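You operate a simulated robot arm through the tools that you are given. There is no shell and no other tool. Be economical: measure what you need, move in short steps, check, and stop when the job is done.

Carry out the task below with a simulated robot arm. There is one attempt and no reset: what you move stays moved.

TASK
Cap the little yellow can in the green press.
Fine: can into the slide's cradle, its own cap on, slide in, press the cap home; draw the slide out again, the can stays in it.
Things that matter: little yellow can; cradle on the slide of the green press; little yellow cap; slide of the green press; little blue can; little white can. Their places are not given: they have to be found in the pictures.

It is judged by the outcome, as a careful person would: the job done as asked, and still so three seconds after it is handed in. It fails if anything else is knocked over, pushed out of place, dropped, spilled or broken.

THE ROBOT
A 6-joint arm with a two-finger parallel gripper, fixed in place. Base frame: the origin is at the foot of the arm, x ahead of it, y to its left, z up; the work surface is at about z = 900. Lengths are in mm, angles in degrees, forces in N, time in s.
With the tool pointing down near the work surface it reaches from about 240 to 640 mm from the base axis. Its first joint turns from -66.0 to 66.0 degrees. Payload 2.7 kg.
Tool frame: the origin (TCP) lies between the finger pads and is the grasp point; the fingertips stand 23 mm ahead of it; z points along the fingers, y is the line along which they close. The gripper opens to 94 mm. The fingers are 38 mm wide and 10 mm thick; the gripper's body (54 by 96 mm) begins 39 mm behind the TCP.
Orientation is that of the tool frame in the base frame, as a unit quaternion [x, y, z, w]. With the fingers straight down and closing along the base's y, the tool's x points along the base's -x, its y along +y and its z along -z.

THE INTERFACE
- The arm moves only by the tool drive_tool. Its argument "steps" is one flat list of numbers, 7 for each row, row after row: the finger opening in mm, from 0 to 94, then the shift along the tool's x, y, z in mm, then the turn, a rotation vector about the tool's x, y, z in degrees. In form: [gripper, dx, dy, dz, ax, ay, az, gripper, dx, dy, dz, ax, ay, az, ...]. A call has 1 to 10 rows; each row shifts and turns the commanded pose from where the row before left it, along the tool's axes as they then stand. A row lasts 0.2 s, in which the tool goes at most 50 mm and 8.6 degrees; a call with a longer step from one row to the next is refused whole, and so is a gripper value outside its range. A pose out of reach is approached as far as the arm can. The call stops where the force on the tool passes 90 N (or 10 N more than at its start, if that is more) or the arm is blocked; 0.2 s more then pass. The fingers move at their own pace (about 45 mm/s each) and stop on an object; they squeeze with about 42 N. The grip force told is the motor's: it shows also when the fingers shut on nothing. Time passes only in rows, and 0.2 s behind the last, so rows that do not move let the fingers close. It gives the time, the measured TCP pose, the force on the tool (base axes), the opening and the grip force at its end, in the units of the frame above (readings bear some noise), and new pictures: "show" is both (left out), scene, wrist or none.
- Cameras (640 x 400 px; columns grow to the right, rows downward): "scene" is fixed at [76.6, -427.1, 1424.2]; the picture's right is [0.78, -0.62, 0.00], its down [-0.22, -0.28, -0.93] and it looks along [0.58, 0.73, -0.36] (base axes); focal length 315 px, centre (320, 200). "wrist" rides on the gripper at [-39, 0, -44] in the tool frame; the picture's right is [0.00, -1.00, 0.00], its down [0.97, 0.00, -0.24] and it looks along [0.24, 0.00, 0.97] (tool axes); focal length 218 px, centre (320, 200).
- measure_at(camera, pixels): there is no depth. For up to 12 entries [column, row, z] of the newest picture of that camera ("zoom" is the newest enlarged one), the place [x, y] in the base frame at which the ray of that pixel passes the height z, good to about 2 mm. No time passes.
- inspect(camera, box): a new picture of the part [left, top, right, bottom] of that camera's present view, enlarged. No time passes.
- hand_in(): hands the job in; it is judged then, once.

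Work in short steps. Measure before you move; look again where a grasp or a placing could have gone wrong, and mend it. You have 80 turns and 120 pictures in all, the two below and enlarged ones among them. Open the gripper and draw the arm clear of the work before you hand the job in, unless the task says otherwise; then end with one line.

The tools are called as name(argument=value, ...) on one line, values as JSON. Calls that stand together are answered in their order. drive_tool: Moves the arm, as the interface text tells. Its arguments: {"type":"object","properties":{"steps":{"type":"array"},"show":{"type":"string","enum":["both","scene","wrist","none"]}},"required":["steps"]} The other tools are called the same way: measure_at (camera, pixels) gives the place at which the rays of pixels pass given heights; inspect (camera, box) takes an enlarged picture of a part of a camera's view; hand_in () hands the job in.

At the start:

```text
time_s: 0.0
tcp_pos: [329.2, 82.9, 1268.0]
ee_rot: [-0.001, 1.0, 0.0, 0.001]
force: [0.1, 0.1, -0.2]
width: 94.2
grasp_force: 0.0
```

scene: 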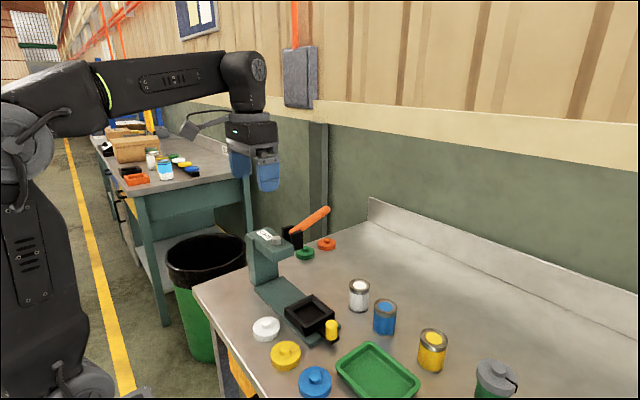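
wrist: 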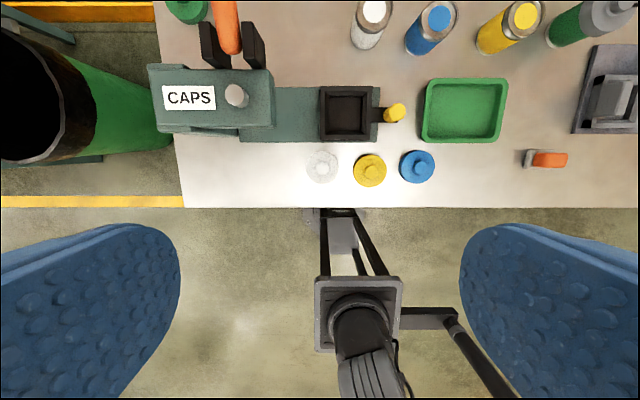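

The pictures show the press (wrist about 210,100) with its cradle at (347,112), the cans above right and the caps below. I enlarge both views before measuring.

inspect(camera="scene", box=[190, 190, 530, 400])

inspect(camera="wrist", box=[140, 0, 580, 220])

measure_at(camera="wrist", pixels=[[525, 16, 960], [370, 168, 910], [370, 168, 920], [347, 112, 920], [347, 112, 940], [395, 113, 940], [236, 96, 1000], [228, 25, 1000], [155, 130, 900], [270, 130, 900]])

measure_at(camera="scene", pixels=[[433, 335, 960], [430, 367, 900], [286, 352, 910], [310, 313, 930], [331, 329, 940], [270, 236, 1020], [320, 215, 1040], [383, 330, 900], [357, 307, 900], [310, 345, 900]])

```text
1.88 times, centred on (360, 295) of scene
```

zoom: 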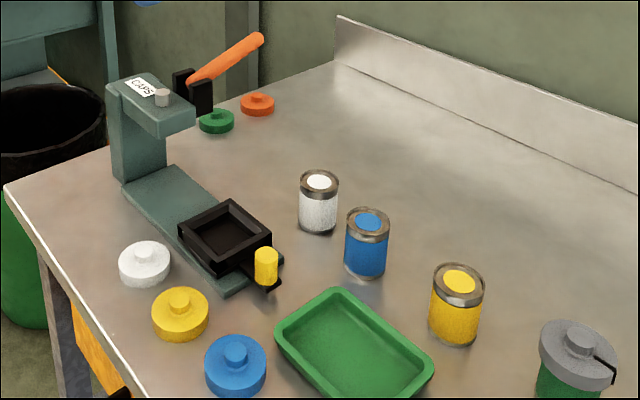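

```text
1.45 times, centred on (360, 110) of wrist
```

zoom: 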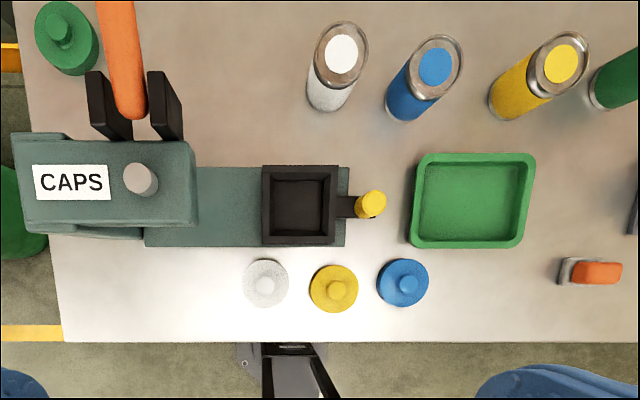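

```text
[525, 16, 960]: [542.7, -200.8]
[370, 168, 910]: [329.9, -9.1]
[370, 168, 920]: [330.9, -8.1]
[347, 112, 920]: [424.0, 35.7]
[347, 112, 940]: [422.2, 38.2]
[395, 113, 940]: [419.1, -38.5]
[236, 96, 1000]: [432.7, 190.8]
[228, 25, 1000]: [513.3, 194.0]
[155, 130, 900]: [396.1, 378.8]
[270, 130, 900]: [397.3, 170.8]
```

```text
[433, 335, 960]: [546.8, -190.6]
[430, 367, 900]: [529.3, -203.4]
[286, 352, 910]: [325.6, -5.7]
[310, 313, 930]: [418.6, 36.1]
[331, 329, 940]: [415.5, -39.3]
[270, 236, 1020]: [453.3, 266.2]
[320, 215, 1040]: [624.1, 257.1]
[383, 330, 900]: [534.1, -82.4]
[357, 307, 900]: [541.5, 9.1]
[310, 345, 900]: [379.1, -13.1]
```

Rough positions: yellow can about (540,-197), yellow cap (328,-7), cradle (420,37). I move above the can for a better look.

drive_tool(steps=[94, -26, -35, 15, 0, 0, 0, 94, -26, -35, 15, 0, 0, 0, 94, -26, -35, 15, 0, 0, 0, 94, -26, -35, 15, 0, 0, 0, 94, -26, -35, 15, 0, 0, 0, 94, -26, -35, 15, 0, 0, 0, 94, -26, -35, 15, 0, 0, 0, 94, -26, -35, 15, 0, 0, 0], show="both")

```text
time_s: 1.8
tcp_pos: [538.8, -199.5, 1147.6]
ee_rot: [0.0, 1.0, 0.0, 0.0]
force: [-0.2, 0.0, -0.4]
width: 94.0
grasp_force: 0.0
```

scene: 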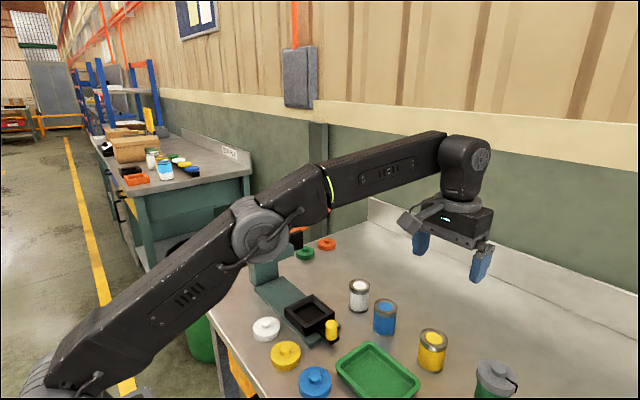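
wrist: 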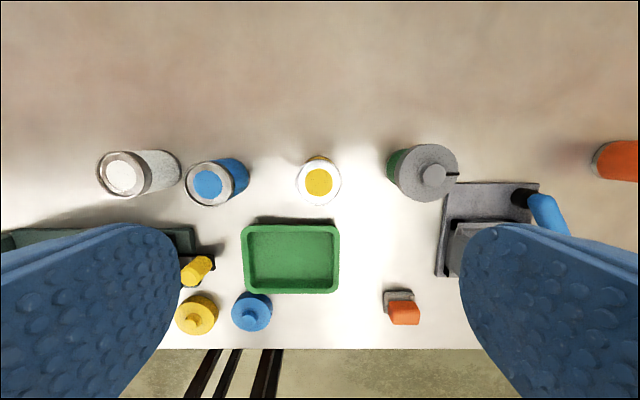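

The yellow can's top shows at (319,181) in the wrist view. I measure it at several heights and compare with the scene view to get its height.

measure_at(camera="wrist", pixels=[[319, 181, 960], [319, 181, 980], [297, 181, 970], [341, 181, 970], [319, 156, 900], [319, 205, 970]])

inspect(camera="scene", box=[380, 310, 480, 390])

measure_at(camera="scene", pixels=[[434, 337, 960], [434, 337, 970], [434, 337, 980], [434, 337, 990], [420, 362, 900], [444, 366, 900]])

```text
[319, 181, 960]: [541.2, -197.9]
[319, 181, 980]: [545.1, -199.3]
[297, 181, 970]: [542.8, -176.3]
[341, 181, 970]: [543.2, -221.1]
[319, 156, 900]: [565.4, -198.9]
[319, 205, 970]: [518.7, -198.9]
```

```text
5.00 times, centred on (430, 350) of scene
```

zoom: 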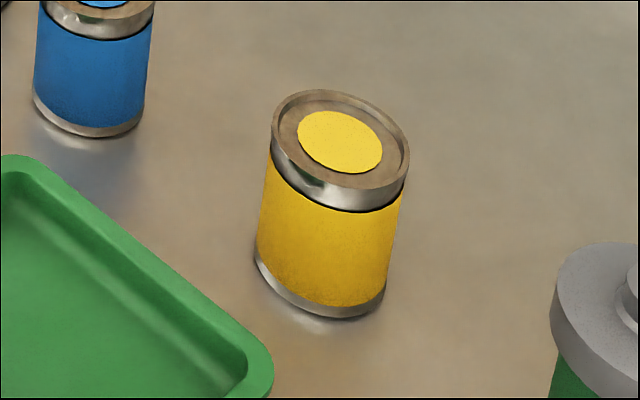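

```text
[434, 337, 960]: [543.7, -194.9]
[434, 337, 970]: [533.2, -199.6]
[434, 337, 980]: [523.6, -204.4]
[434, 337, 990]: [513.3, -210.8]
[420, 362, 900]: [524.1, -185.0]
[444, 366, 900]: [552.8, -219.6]
```

The rim height comes out near 962 and the can's centre near (541,-198). I enlarge the cradle to find its wall height, which limits how low I can grip the can.

inspect(camera="scene", box=[240, 215, 360, 350])

```text
2.96 times, centred on (300, 282) of scene
```

zoom: 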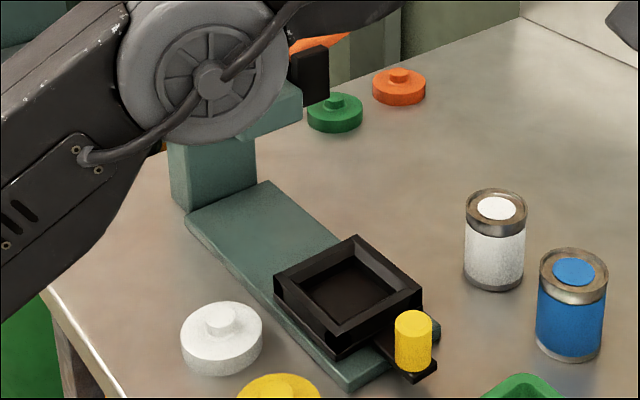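

measure_at(camera="zoom", pixels=[[335, 338, 930], [335, 338, 940], [275, 281, 930], [355, 236, 930], [422, 292, 930], [337, 361, 910], [337, 361, 915], [413, 318, 950], [348, 392, 900], [348, 382, 910]])

```text
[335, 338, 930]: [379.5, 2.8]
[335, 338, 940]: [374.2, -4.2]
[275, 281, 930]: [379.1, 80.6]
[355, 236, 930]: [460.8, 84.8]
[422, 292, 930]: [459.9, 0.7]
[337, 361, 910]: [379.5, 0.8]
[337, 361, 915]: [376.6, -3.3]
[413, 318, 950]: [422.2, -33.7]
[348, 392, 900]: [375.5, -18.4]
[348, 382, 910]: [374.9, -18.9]
```

The cradle is about 80 mm square outside, centred near (420,42), top at 930, standing on the slide at about 910. I grip the can high, TCP at 948.

drive_tool(steps=[80, -3, 1, 40, 0, 0, 0, 80, 0, 0, 40, 0, 0, 0, 80, 0, 0, 40, 0, 0, 0, 80, 0, 0, 40, 0, 0, 0, 80, 0, 0, 39.5, 0, 0, 0, 80, 0, 0, 0, 0, 0, 0], show="both")

```text
time_s: 3.2
tcp_pos: [541.1, -198.5, 947.9]
ee_rot: [0.001, 1.0, 0.0, 0.001]
force: [0.3, 0.6, 0.0]
width: 80.3
grasp_force: 0.1
```

scene: 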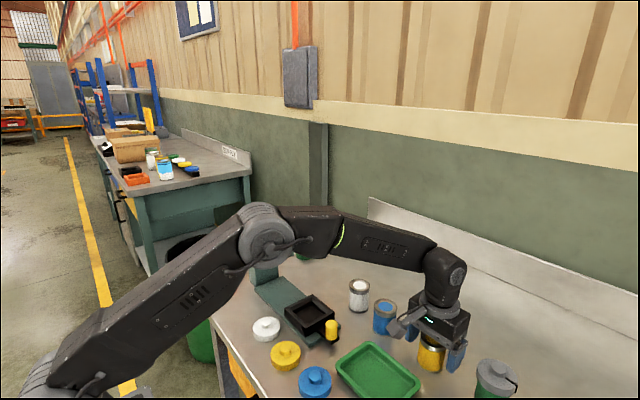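
wrist: 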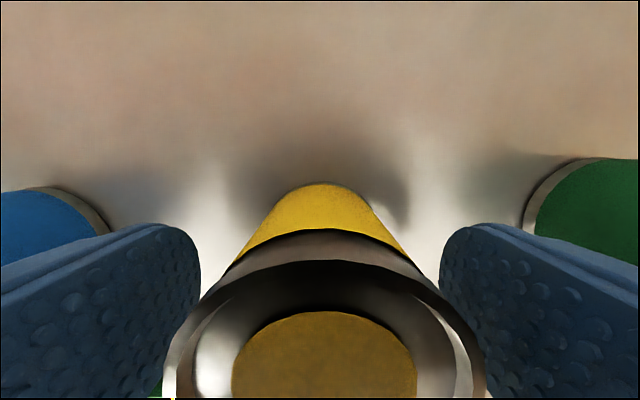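

The can stands centred between the fingers, so I close and lift.

drive_tool(steps=[30, 0, 0, 0, 0, 0, 0, 30, 0, 0, 0, 0, 0, 0, 30, 0, 0, 0, 0, 0, 0, 30, 0, 0, 0, 0, 0, 0, 30, 0, 0, -20, 0, 0, 0, 30, 0, 0, -40, 0, 0, 0, 30, 0, 0, -40, 0, 0, 0], show="both")

```text
time_s: 4.8
tcp_pos: [540.9, -196.6, 1048.6]
ee_rot: [0.0, 1.0, 0.001, 0.0]
force: [-0.3, -0.6, -0.6]
width: 30.0
grasp_force: 0.0
```

scene: 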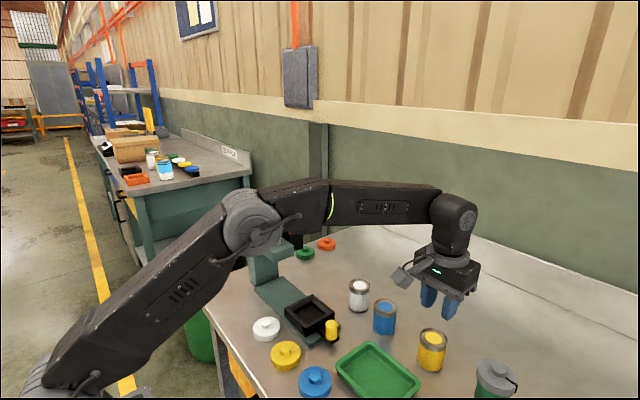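
wrist: 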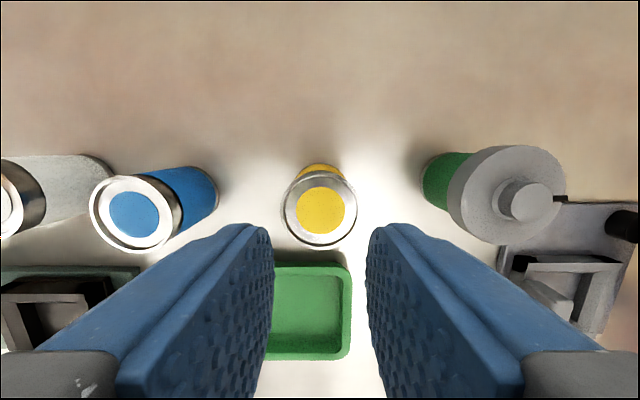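

The opening is 30, so the can was not lifted. I check where it stands now.

measure_at(camera="wrist", pixels=[[320, 211, 962], [285, 205, 962], [358, 207, 962], [320, 248, 962]])

measure_at(camera="scene", pixels=[[434, 337, 962], [418, 335, 962], [447, 338, 962]])

inspect(camera="scene", box=[380, 310, 480, 390])

```text
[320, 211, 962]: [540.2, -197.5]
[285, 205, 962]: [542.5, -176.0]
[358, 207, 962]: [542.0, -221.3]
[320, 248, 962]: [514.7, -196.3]
```

```text
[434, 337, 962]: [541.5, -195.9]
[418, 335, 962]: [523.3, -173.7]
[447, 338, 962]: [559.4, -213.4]
```

```text
5.00 times, centred on (430, 350) of scene
```

zoom: 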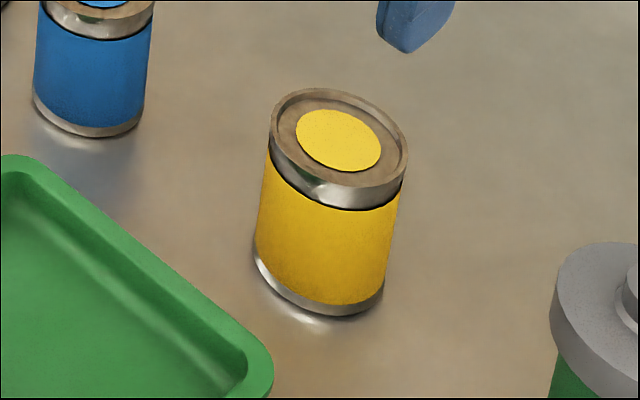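

The can has barely moved and still stands. I open, go back down and close, this time checking the grip before lifting.

drive_tool(steps=[80, 0, 0, 0, 0, 0, 0, 80, 0, 0, 0, 0, 0, 0, 80, 0, 0, 0, 0, 0, 0, 80, 0, -1, 40, 0, 0, 0, 80, 0, 0, 40, 0, 0, 0, 80, 0, 0, 21, 0, 0, 0, 30, 0, 0, 0, 0, 0, 0, 30, 0, 0, 0, 0, 0, 0, 30, 0, 0, 0, 0, 0, 0, 30, 0, 0, 0, 0, 0, 0], show="wrist")

```text
time_s: 7.0
tcp_pos: [540.0, -198.9, 947.2]
ee_rot: [-0.001, 1.0, 0.0, 0.0]
force: [-0.3, 0.0, 1.3]
width: 48.0
grasp_force: 41.9
```

wrist: 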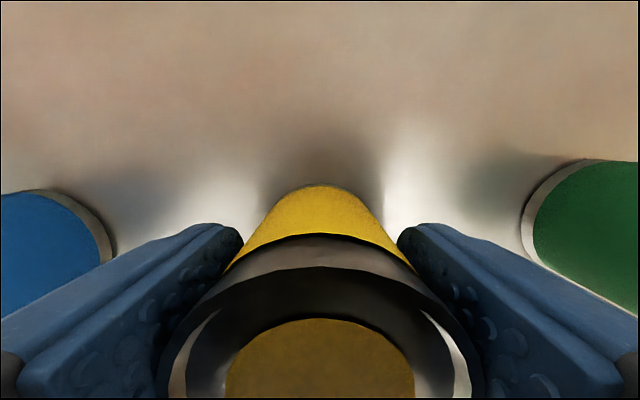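

Gripped at 48 mm with 42 N. I lift slowly with a lower opening command.

drive_tool(steps=[10, 0, 0, 0, 0, 0, 0, 10, 0, 0, -3, 0, 0, 0, 10, 0, 0, -6, 0, 0, 0, 10, 0, 0, -8, 0, 0, 0, 10, 0, 0, 0, 0, 0, 0], show="both")

```text
time_s: 8.2
tcp_pos: [540.0, -198.3, 964.7]
ee_rot: [0.0, 1.0, 0.0, 0.001]
force: [0.2, -0.1, -2.3]
width: 47.7
grasp_force: 42.0
```

scene: 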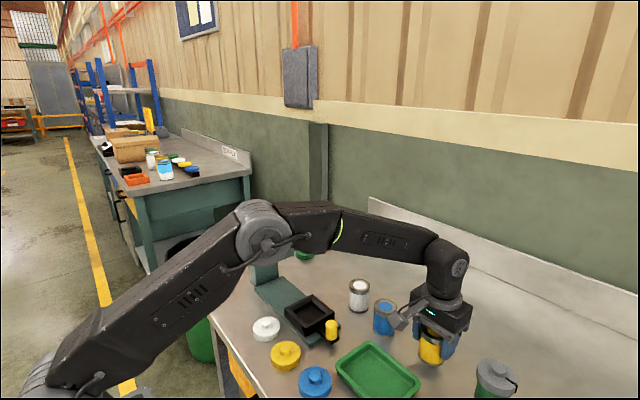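
wrist: 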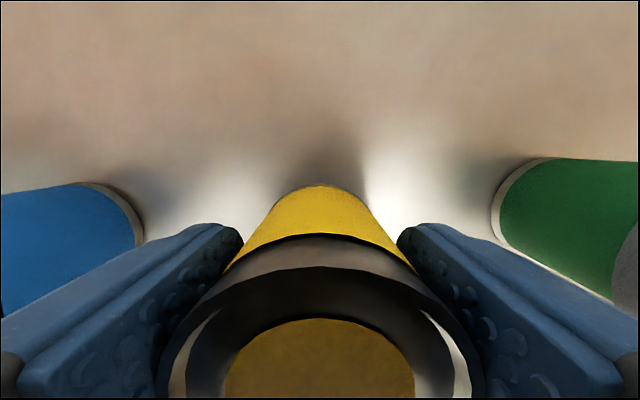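

The can is held (load 2.3 N), so I lift it further.

drive_tool(steps=[10, 0, 0, -15, 0, 0, 0, 10, 0, 0, -20, 0, 0, 0, 10, 0, 0, -20, 0, 0, 0, 10, 0, 0, -20, 0, 0, 0, 10, 0, 0, -15, 0, 0, 0, 10, 0, 0, 0, 0, 0, 0], show="none")

drive_tool(steps=[10, 8, 16, 0, 0, 0, 0, 10, 14, 28, 0, 0, 0, 0, 10, 14, 28, 0, 0, 0, 0, 10, 14, 28, 0, 0, 0, 0, 10, 14, 28, 0, 0, 0, 0, 10, 14, 28, 0, 0, 0, 0, 10, 14, 28, 0, 0, 0, 0, 10, 10, 20, 0, 0, 0, 0, 10, 0, 0, 0, 0, 0, 0], show="both")

```text
time_s: 9.6
tcp_pos: [540.3, -199.0, 1054.9]
ee_rot: [0.0, 1.0, 0.0, -0.001]
force: [0.8, -0.3, -1.4]
width: 47.8
grasp_force: 42.0
```

```text
time_s: 11.6
tcp_pos: [439.7, 6.6, 1054.3]
ee_rot: [-0.001, 1.0, 0.0, 0.0]
force: [-0.9, -0.4, -0.9]
width: 47.7
grasp_force: 42.1
```

scene: 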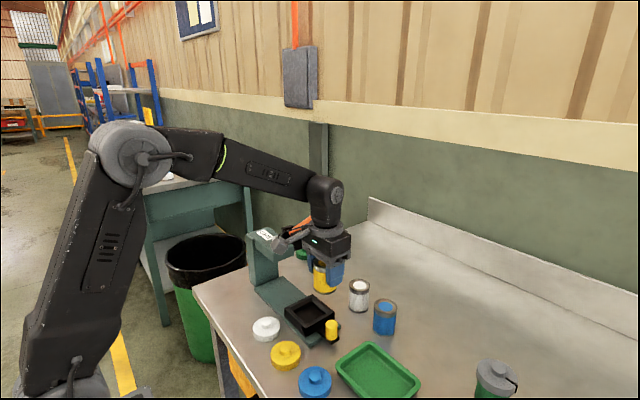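
wrist: 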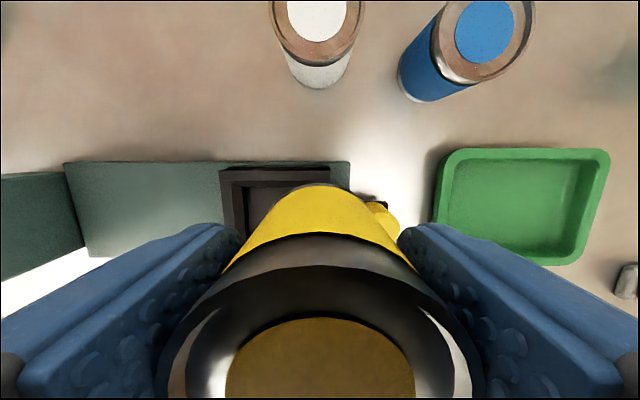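

The cradle is clear in the scene view now. I enlarge it for exact measurement.

inspect(camera="scene", box=[270, 285, 350, 350])

inspect(camera="wrist", box=[200, 140, 420, 250])

```text
6.15 times, centred on (310, 318) of scene
```

zoom: 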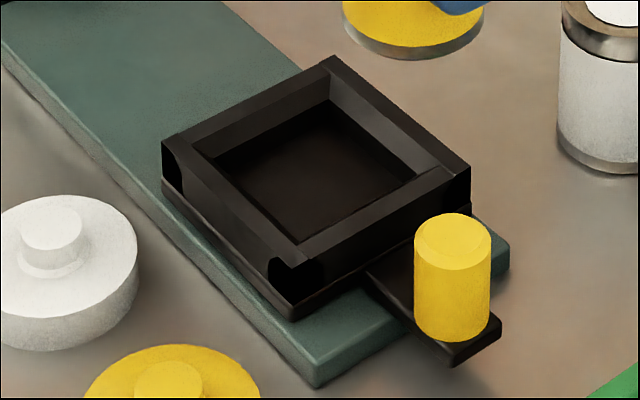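

```text
2.91 times, centred on (310, 195) of wrist
```

zoom: 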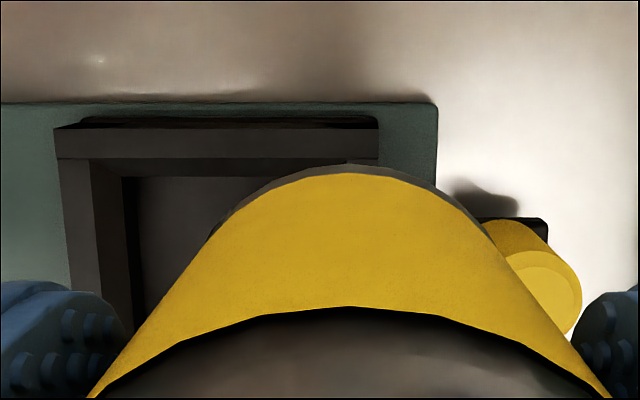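

measure_at(camera="scene", pixels=[[284.3, 308.9, 932], [312.4, 294.0, 932], [334.4, 312.3, 932], [289.7, 310.3, 927], [311.6, 301.4, 927], [326, 314.4, 927], [306.8, 324.6, 927]])

measure_at(camera="zoom", pixels=[[55, 130, 932], [378, 130, 932], [378, 156, 932], [90, 160, 932], [125, 178, 915]])

```text
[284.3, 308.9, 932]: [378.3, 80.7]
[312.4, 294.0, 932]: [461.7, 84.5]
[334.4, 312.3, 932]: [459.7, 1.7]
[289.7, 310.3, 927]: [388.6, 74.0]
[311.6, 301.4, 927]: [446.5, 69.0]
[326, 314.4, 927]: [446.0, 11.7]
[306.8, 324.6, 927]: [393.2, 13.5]
```

```text
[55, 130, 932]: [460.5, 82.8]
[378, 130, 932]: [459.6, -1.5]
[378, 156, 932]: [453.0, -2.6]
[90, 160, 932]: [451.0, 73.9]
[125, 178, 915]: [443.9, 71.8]
```

The cradle centre is about (419.5,41.5). I move over it and lower to just above the walls.

drive_tool(steps=[10, 7, 12, 0, 0, 0, 0, 10, 7, 12, 0, 0, 0, 0, 10, 7, 11, 0, 0, 0, 0, 10, 0, 0, 25, 0, 0, 0, 10, 0, 0, 20, 0, 0, 0, 10, 0, 0, 15, 0, 0, 0, 10, 0, 0, 10, 0, 0, 0, 10, 0, 0, 0, 0, 0, 0], show="both")

```text
time_s: 13.4
tcp_pos: [417.5, 41.5, 985.0]
ee_rot: [0.0, 1.0, 0.0, 0.001]
force: [-0.2, -0.2, -0.9]
width: 47.6
grasp_force: 41.9
```

scene: 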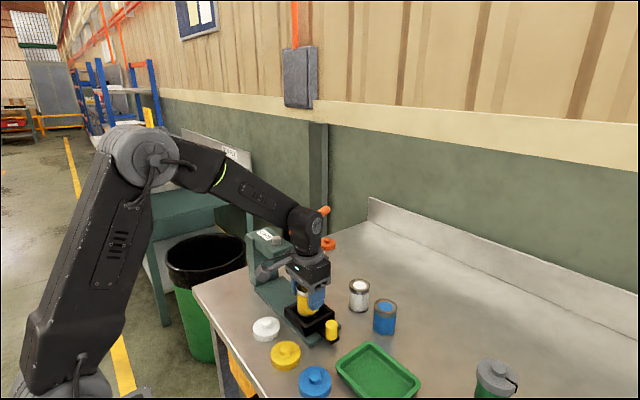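
wrist: 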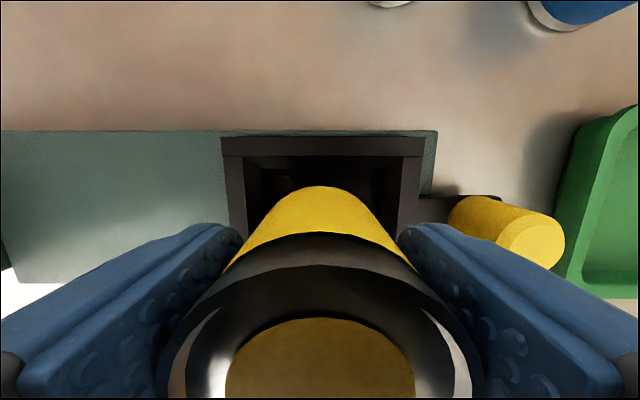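

Columns 222 to 423 of the cradle are symmetric about the can. I shift +1 in x and lower gently, watching the force.

drive_tool(steps=[10, -1, 0, 5, 0, 0, 0, 10, 0, 0, 5, 0, 0, 0, 10, 0, 0, 5, 0, 0, 0, 10, 0, 0, 3, 0, 0, 0, 10, 0, 0, 0, 0, 0, 0], show="both")

```text
time_s: 14.6
tcp_pos: [418.8, 41.0, 967.4]
ee_rot: [-0.001, 1.0, 0.001, 0.001]
force: [-3.2, 1.7, 12.7]
width: 47.7
grasp_force: 42.1
```

scene: 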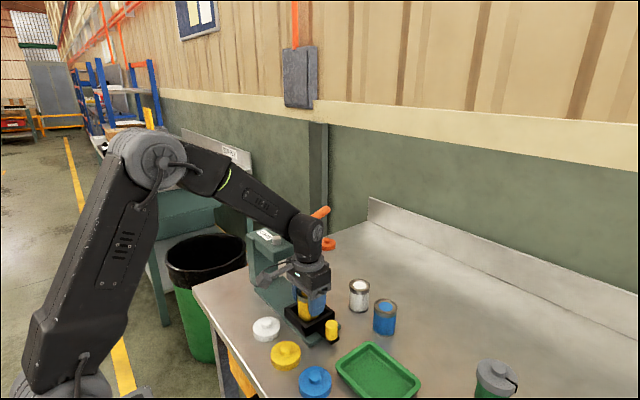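
wrist: 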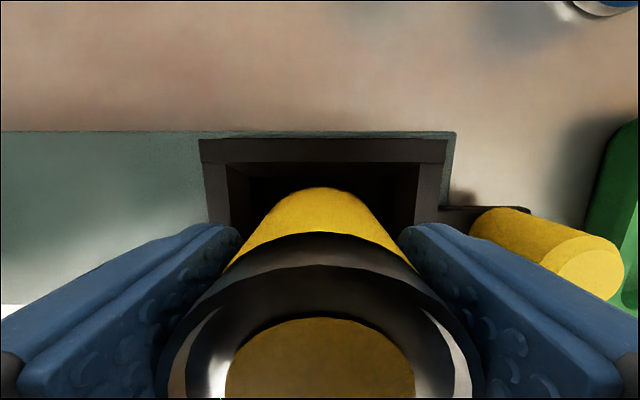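

A contact force of 12.7 N with a push toward -x suggests the can touches the +x chamfer. I lift slightly, shift -2 in x and +0.5 in y, and lower again.

drive_tool(steps=[10, 0, 0, -2, 0, 0, 0, 10, 2, 0.5, 0, 0, 0, 0, 10, 0, 0, 3, 0, 0, 0, 10, 0, 0, 2, 0, 0, 0, 10, 0, 0, 0, 0, 0, 0], show="wrist")

```text
time_s: 15.8
tcp_pos: [417.3, 41.5, 965.0]
ee_rot: [-0.001, 1.0, 0.001, 0.004]
force: [-2.2, -0.6, 27.6]
width: 48.0
grasp_force: 42.2
```

wrist: 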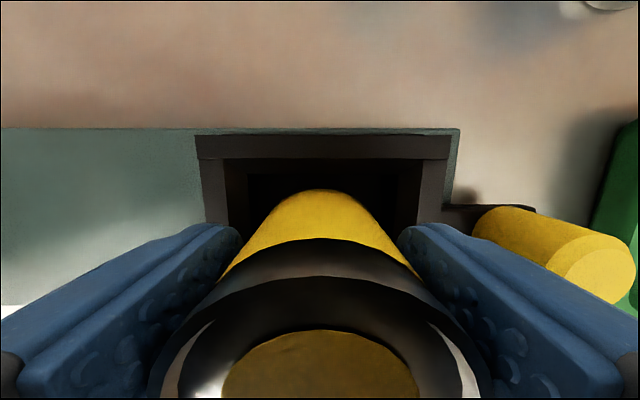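

The can has slid up a little in the fingers and the side force is small, so it seems to rest on the cradle floor. I ease the load and open.

drive_tool(steps=[10, 0, 0, -1.5, 0, 0, 0, 56, 0, 0, 0, 0, 0, 0, 56, 0, 0, 0, 0, 0, 0, 66, 0, 0, 0, 0, 0, 0, 66, 0, 0, 0, 0, 0, 0], show="both")

inspect(camera="scene", box=[270, 265, 350, 350])

```text
time_s: 17.0
tcp_pos: [417.2, 41.2, 966.6]
ee_rot: [-0.001, 1.0, 0.0, 0.0]
force: [0.3, 0.6, -0.6]
width: 65.7
grasp_force: 0.1
```

scene: 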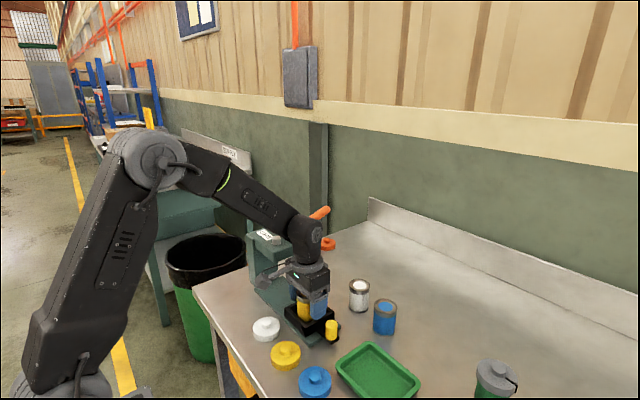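
wrist: 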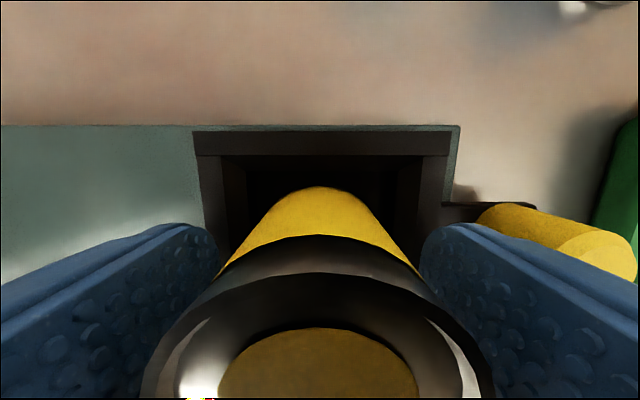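

```text
4.71 times, centred on (310, 308) of scene
```

zoom: 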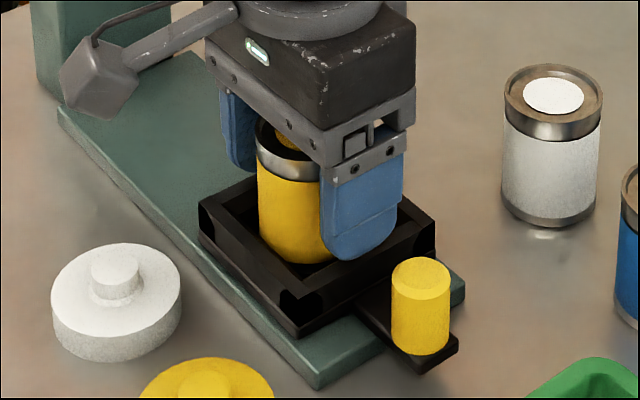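

The can stands in the cradle. I open wider, lift straight up and look from above.

drive_tool(steps=[84, 0, 0, 0, 0, 0, 0, 84, 0, 0, -5, 0, 0, 0, 84, 0, 0, -30, 0, 0, 0, 84, 0, 0, -40, 0, 0, 0, 84, 0, 0, -40, 0, 0, 0, 84, 0, 0, 0, 0, 0, 0], show="both")

inspect(camera="wrist", box=[240, 120, 440, 300])

inspect(camera="scene", box=[260, 265, 350, 375])

```text
time_s: 18.4
tcp_pos: [415.3, 41.6, 1080.7]
ee_rot: [0.001, 1.0, 0.001, 0.0]
force: [-0.8, 0.2, -0.5]
width: 84.0
grasp_force: 0.0
```

scene: 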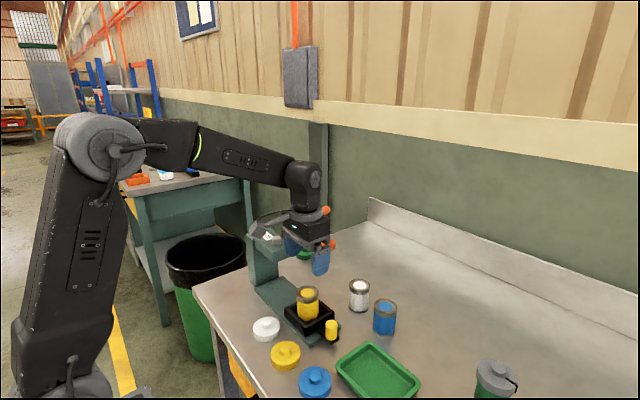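
wrist: 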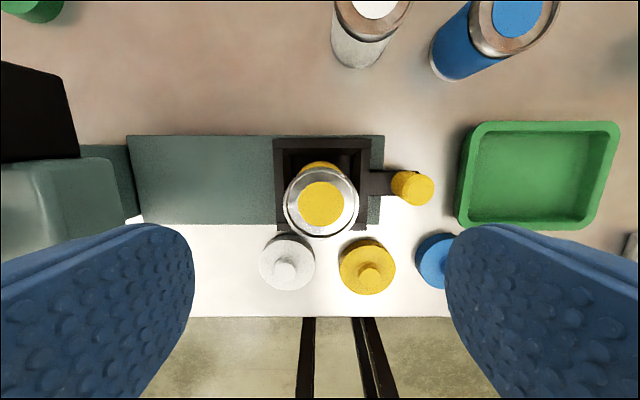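

```text
2.22 times, centred on (340, 210) of wrist
```

zoom: 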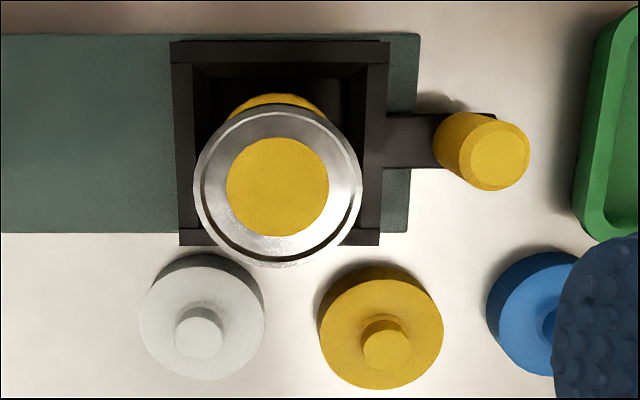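

```text
3.64 times, centred on (305, 320) of scene
```

zoom: 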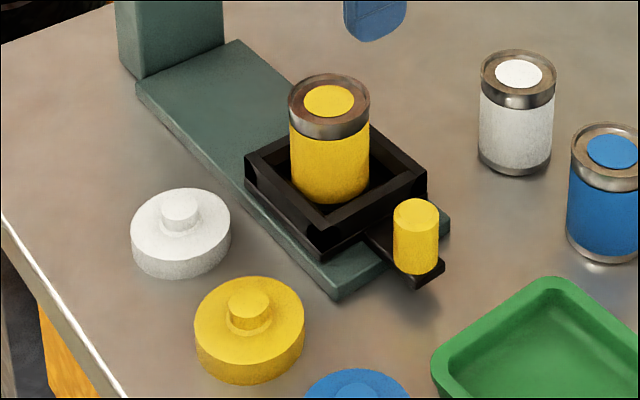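

The can stands upright in the cradle. Next I measure the can top and the yellow cap with its knob.

measure_at(camera="wrist", pixels=[[321, 203, 978], [284, 203, 978], [358, 203, 978], [371, 276, 920], [371, 276, 930], [367, 267, 912], [340, 266, 912], [396, 266, 912], [321, 165, 920]])

measure_at(camera="zoom", pixels=[[329, 102, 970], [329, 102, 980], [329, 102, 990], [250, 302, 920], [250, 302, 930], [196, 332, 910], [304, 330, 910], [250, 322, 915], [290, 170, 930]])

inspect(camera="scene", box=[266, 335, 306, 375])

```text
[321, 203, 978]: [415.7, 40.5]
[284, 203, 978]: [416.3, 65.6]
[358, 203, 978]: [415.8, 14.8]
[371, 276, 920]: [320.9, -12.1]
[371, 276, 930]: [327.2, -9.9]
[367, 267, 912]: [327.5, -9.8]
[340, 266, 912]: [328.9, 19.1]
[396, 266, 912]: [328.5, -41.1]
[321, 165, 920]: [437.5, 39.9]
```

```text
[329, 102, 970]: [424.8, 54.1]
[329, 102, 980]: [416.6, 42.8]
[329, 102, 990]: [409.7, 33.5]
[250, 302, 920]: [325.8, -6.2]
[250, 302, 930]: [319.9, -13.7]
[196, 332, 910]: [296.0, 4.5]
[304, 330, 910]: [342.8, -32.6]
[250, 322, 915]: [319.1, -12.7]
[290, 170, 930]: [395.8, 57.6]
```

```text
10.00 times, centred on (286, 355) of scene
```

zoom: 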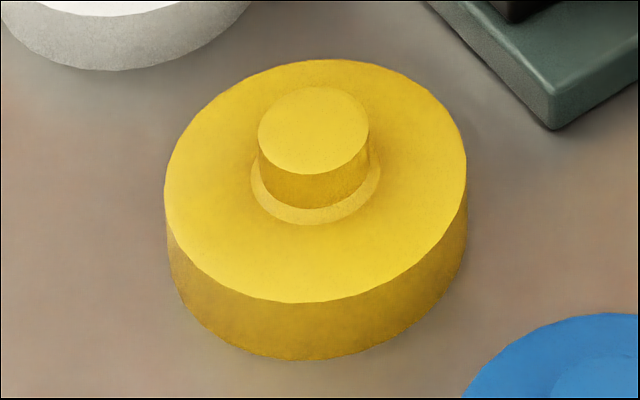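

measure_at(camera="scene", pixels=[[285.4, 348, 920], [285.4, 348, 926], [285.4, 348, 932], [285.6, 353.1, 910], [285.6, 353.1, 915], [285.6, 353.1, 920], [279.8, 348, 926], [290.9, 348, 926]])

inspect(camera="wrist", box=[328, 230, 408, 300])

```text
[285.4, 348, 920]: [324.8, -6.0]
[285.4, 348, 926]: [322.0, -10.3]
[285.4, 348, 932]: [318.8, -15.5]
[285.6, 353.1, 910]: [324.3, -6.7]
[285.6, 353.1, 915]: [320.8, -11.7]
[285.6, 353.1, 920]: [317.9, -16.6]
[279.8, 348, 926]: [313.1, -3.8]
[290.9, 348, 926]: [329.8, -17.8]
```

```text
5.71 times, centred on (368, 265) of wrist
```

zoom: 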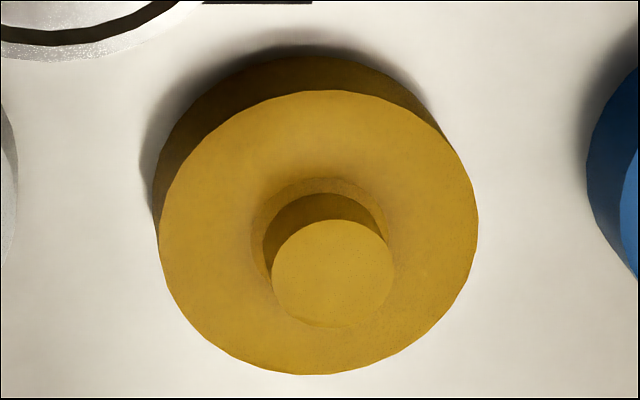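

measure_at(camera="wrist", pixels=[[370.3, 278, 920], [370.3, 278, 926], [370.3, 278, 932], [367.8, 270.6, 910], [367.8, 270.6, 915], [367.8, 270.6, 920]])

```text
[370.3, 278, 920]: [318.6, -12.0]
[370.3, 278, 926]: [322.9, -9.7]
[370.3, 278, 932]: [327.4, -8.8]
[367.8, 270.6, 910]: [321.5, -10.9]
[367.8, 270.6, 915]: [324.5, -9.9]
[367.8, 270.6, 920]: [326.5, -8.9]
```

The knob top is at about 926, centre (322.5,-10), with the disc top at about 913. I move over it at moderate height and check alignment.

drive_tool(steps=[50, 23, -13, 0, 0, 0, 0, 50, 23, -13, 10, 0, 0, 0, 50, 23, -13, 15, 0, 0, 0, 50, 24, -12.5, 15, 0, 0, 0, 50, 0, 0, 30, 0, 0, 0, 50, 0, 0, 20, 0, 0, 0, 50, 0, 0, 0, 0, 0, 0], show="both")

```text
time_s: 20.0
tcp_pos: [324.6, -12.0, 990.7]
ee_rot: [0.0, 1.0, -0.001, 0.0]
force: [-0.5, 0.3, -1.2]
width: 50.1
grasp_force: 0.0
```

scene: 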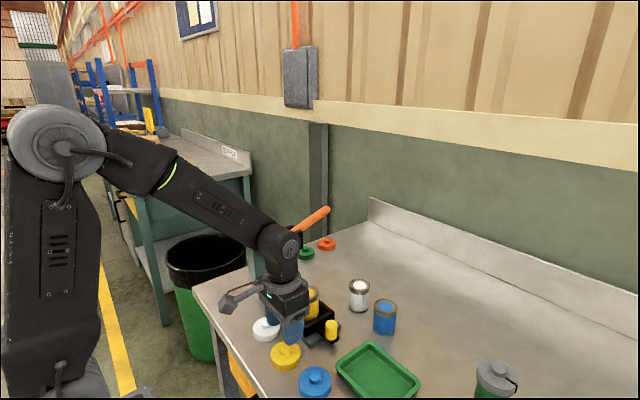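
wrist: 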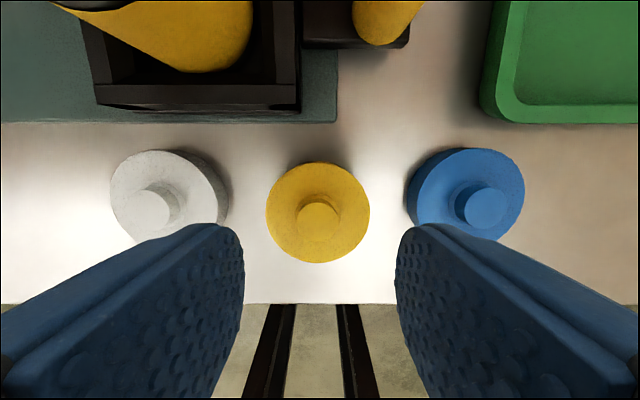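

measure_at(camera="wrist", pixels=[[318, 222, 926], [297, 222, 926], [339, 222, 926], [317, 213, 913]])

```text
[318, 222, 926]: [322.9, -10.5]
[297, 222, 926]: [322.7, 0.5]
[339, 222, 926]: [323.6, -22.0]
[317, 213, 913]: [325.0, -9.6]
```

Knob centre (323,-10.5), about 22 mm wide. I lower to TCP 938 (tips about 915) and close.

drive_tool(steps=[50, 1.2, 1.5, 25, 0, 0, 0, 50, 0, 0, 20, 0, 0, 0, 50, 0, 0, 7, 0, 0, 0, 50, 0, 0, 0, 0, 0, 0, 5, 0, 0, 0, 0, 0, 0, 5, 0, 0, 0, 0, 0, 0, 5, 0, 0, 0, 0, 0, 0, 5, 0, 0, 0, 0, 0, 0], show="both")

```text
time_s: 21.8
tcp_pos: [323.8, -9.5, 938.4]
ee_rot: [0.0, 1.0, -0.001, 0.004]
force: [5.9, -13.8, 23.6]
width: 19.8
grasp_force: 42.1
```

scene: 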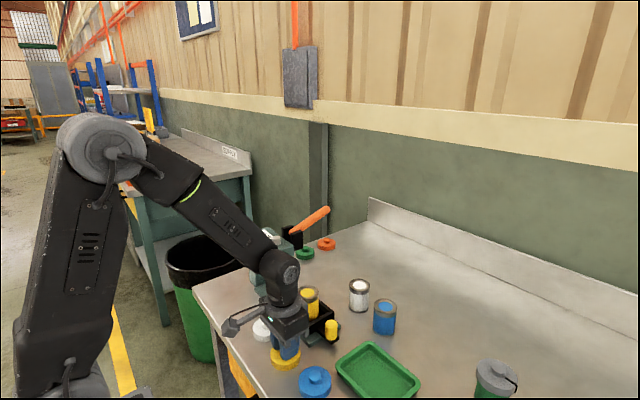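
wrist: 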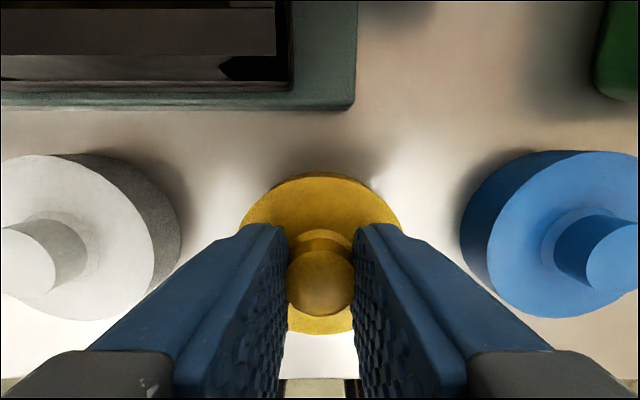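

The knob is held at 19.8 mm, so I lift.

drive_tool(steps=[5, 0, 0, -4, 0, 0, 0, 5, 0, 0, -8, 0, 0, 0, 5, 0, 0, -15, 0, 0, 0, 5, 0, 0, -25, 0, 0, 0, 5, 0, 0, -30, 0, 0, 0, 5, 0, 0, -18, 0, 0, 0, 5, 0, 0, 0, 0, 0, 0], show="both")

```text
time_s: 23.4
tcp_pos: [322.8, -9.8, 1038.4]
ee_rot: [0.0, 1.0, 0.0, 0.001]
force: [0.0, 0.7, 0.9]
width: 19.6
grasp_force: 41.8
```

scene: 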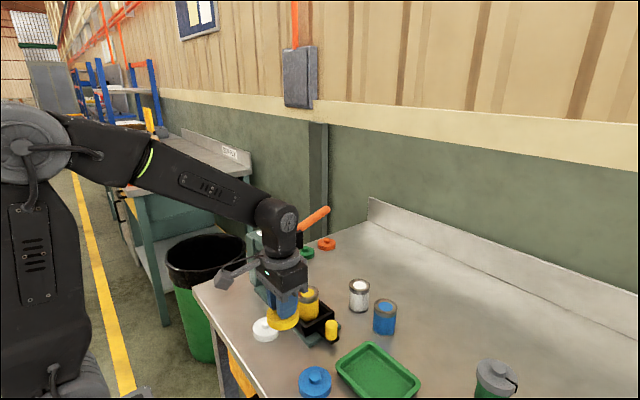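
wrist: 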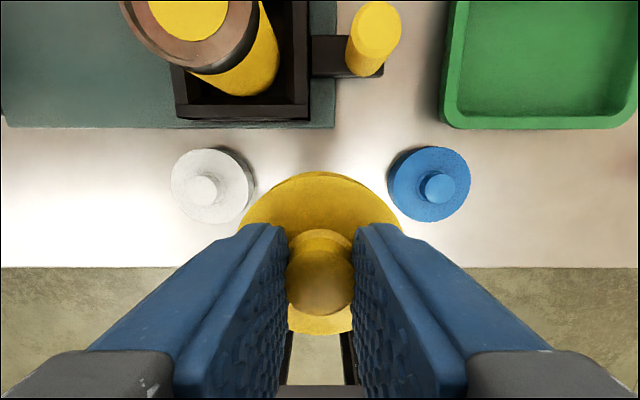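

The cap is held level with its bottom 38 mm below the TCP. I carry it over the can at about (416.3,41.5), keeping it 35 mm above the rim.

drive_tool(steps=[5, 0, 0, -20, 0, 0, 0, 5, -18, 10, 0, 0, 0, 0, 5, -20, 11, 0, 0, 0, 0, 5, -20, 11, 0, 0, 0, 0, 5, -20, 11, 0, 0, 0, 0, 5, -15.5, 8.3, 0, 0, 0, 0, 5, 0, 0, 0, 0, 0, 0, 5, 0, 0, 0, 0, 0, 0], show="both")

inspect(camera="scene", box=[265, 235, 355, 345])

```text
time_s: 25.2
tcp_pos: [416.0, 41.6, 1058.8]
ee_rot: [0.0, 1.0, 0.0, 0.001]
force: [1.2, -0.4, -0.4]
width: 19.8
grasp_force: 42.5
```

scene: 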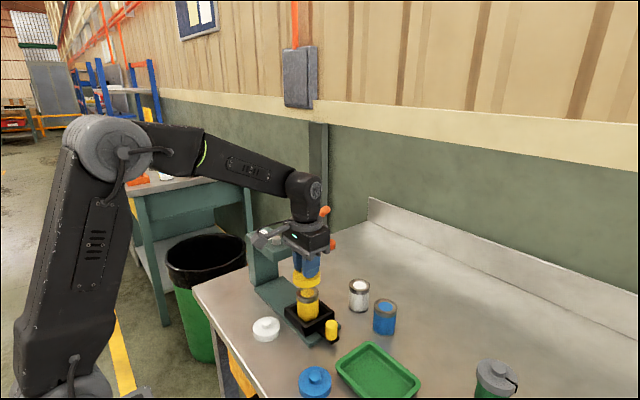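
wrist: 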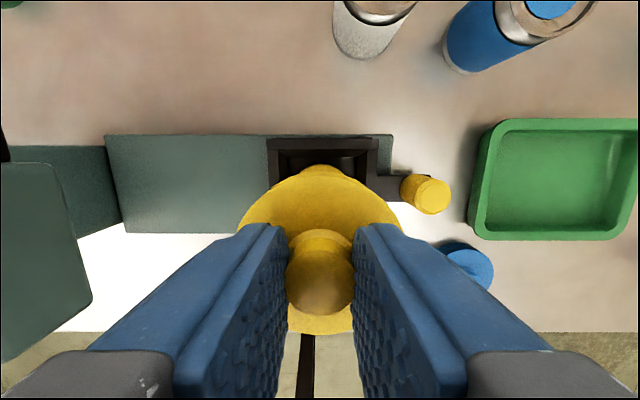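

```text
3.64 times, centred on (310, 290) of scene
```

zoom: 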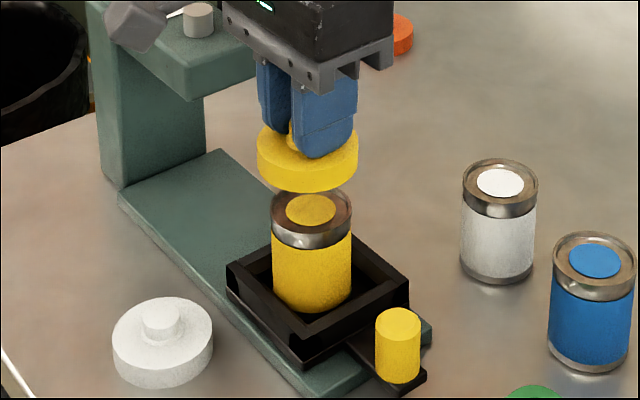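

The cap is above the can. I lower to just above the rim and check alignment.

drive_tool(steps=[5, 0, 0, 15, 0, 0, 0, 5, 0, 0, 12, 0, 0, 0, 5, 0, 0, 7, 0, 0, 0, 5, 0, 0, 0, 0, 0, 0], show="none")

inspect(camera="scene", box=[275, 255, 345, 345])

measure_at(camera="scene", pixels=[[259, 240.5, 1080], [259, 240.5, 1100], [259, 240.5, 1120]])

```text
time_s: 26.2
tcp_pos: [416.3, 42.7, 1024.7]
ee_rot: [0.0, 1.0, 0.0, 0.001]
force: [0.2, 1.0, 0.1]
width: 19.6
grasp_force: 42.3
```

```text
4.44 times, centred on (310, 300) of scene
```

zoom: 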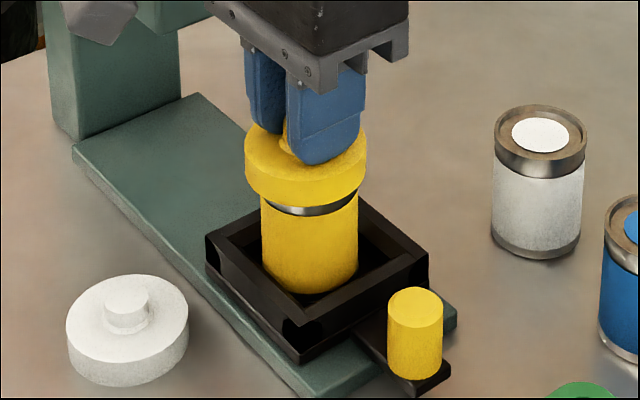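

```text
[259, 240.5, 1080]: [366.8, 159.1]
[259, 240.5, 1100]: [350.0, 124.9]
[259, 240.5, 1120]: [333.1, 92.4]
```

The cap sits about 1 mm left of the can in the view. I correct by x +0.6 and y -0.8, then lower onto the rim gently.

drive_tool(steps=[5, -0.6, -0.8, 0, 0, 0, 0, 5, 0, 0, 3, 0, 0, 0, 5, 0, 0, 3, 0, 0, 0, 5, 0, 0, 2, 0, 0, 0, 5, 0, 0, 0, 0, 0, 0], show="none")

inspect(camera="scene", box=[275, 255, 345, 345])

```text
time_s: 27.4
tcp_pos: [418.4, 41.0, 1019.6]
ee_rot: [-0.001, 1.0, 0.0, 0.004]
force: [-3.4, -0.4, 28.3]
width: 19.7
grasp_force: 42.3
```

```text
4.44 times, centred on (310, 300) of scene
```

zoom: 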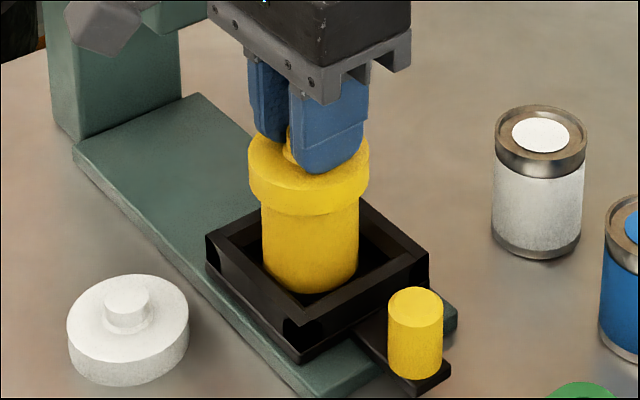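

The cap has taken up contact (28 N) and hides the rim, looking centred. I ease off, release and lift away to check.

drive_tool(steps=[5, 0, 0, -2, 0, 0, 0, 28, 0, 0, 0, 0, 0, 0, 40, 0, 0, 0, 0, 0, 0, 40, 0, 0, 0, 0, 0, 0, 40, 0, 0, -5, 0, 0, 0, 40, 0, 0, -20, 0, 0, 0, 40, 0, 0, -35, 0, 0, 0, 40, 0, 0, -30, 0, 0, 0, 40, 0, 0, 0, 0, 0, 0], show="both")

inspect(camera="scene", box=[275, 255, 345, 345])

```text
time_s: 29.4
tcp_pos: [415.3, 40.8, 1109.8]
ee_rot: [0.0, 1.0, 0.0, 0.001]
force: [0.1, -0.1, 0.9]
width: 39.9
grasp_force: 0.1
```

scene: 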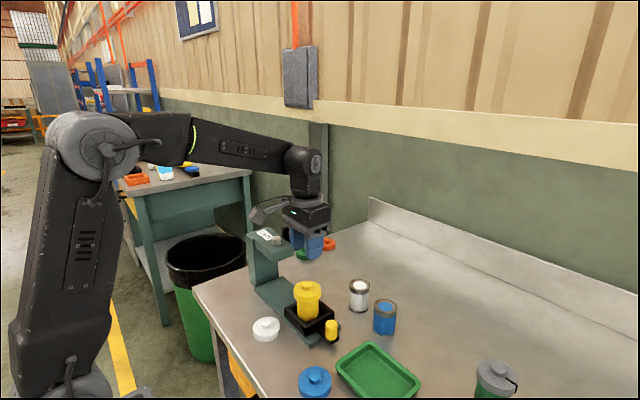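
wrist: 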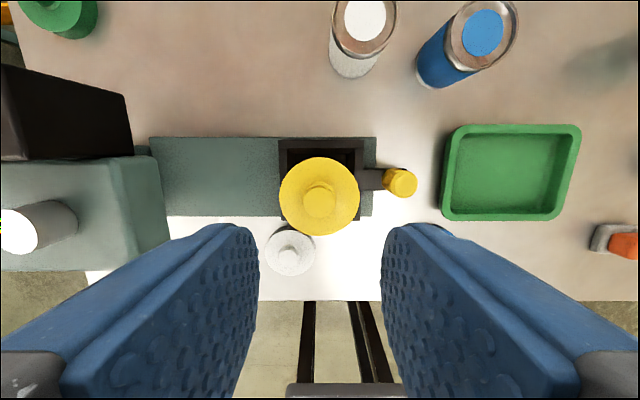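

```text
4.44 times, centred on (310, 300) of scene
```

zoom: 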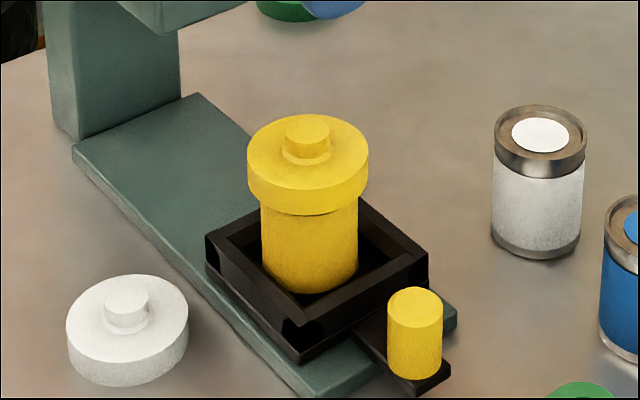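

The cap sits level on the can. Now I measure the slide's handle, the head's front edge and underside, and the ram, to plan the push.

inspect(camera="scene", box=[235, 190, 345, 350])

measure_at(camera="wrist", pixels=[[403, 185, 946], [390, 182, 915], [20, 230, 1080], [60, 215, 1060], [170, 160, 1060], [170, 240, 1060], [130, 155, 1060], [60, 120, 1060]])

measure_at(camera="scene", pixels=[[331, 323, 940], [331, 323, 946], [331, 323, 952], [331, 339, 915], [276, 238, 1080], [276, 238, 1060]])

```text
2.50 times, centred on (290, 270) of scene
```

zoom: 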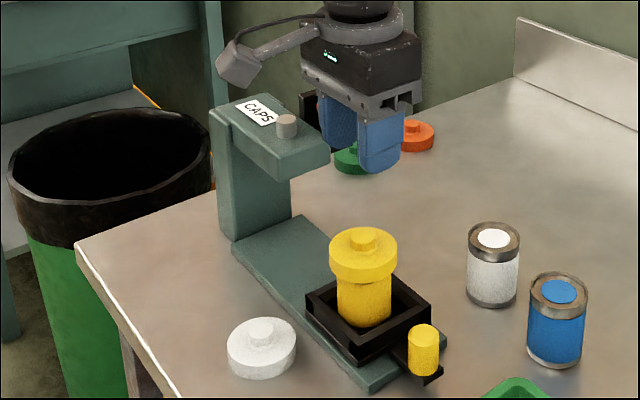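

```text
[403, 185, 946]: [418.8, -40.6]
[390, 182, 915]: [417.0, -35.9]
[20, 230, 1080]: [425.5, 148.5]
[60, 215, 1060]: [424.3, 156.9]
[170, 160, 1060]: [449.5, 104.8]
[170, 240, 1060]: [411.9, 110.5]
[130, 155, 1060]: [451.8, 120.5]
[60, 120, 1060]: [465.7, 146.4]
```

```text
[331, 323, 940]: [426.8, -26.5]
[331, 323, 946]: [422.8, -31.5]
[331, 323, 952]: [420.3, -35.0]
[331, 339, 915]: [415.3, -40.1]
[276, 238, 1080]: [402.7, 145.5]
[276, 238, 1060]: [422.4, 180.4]
```

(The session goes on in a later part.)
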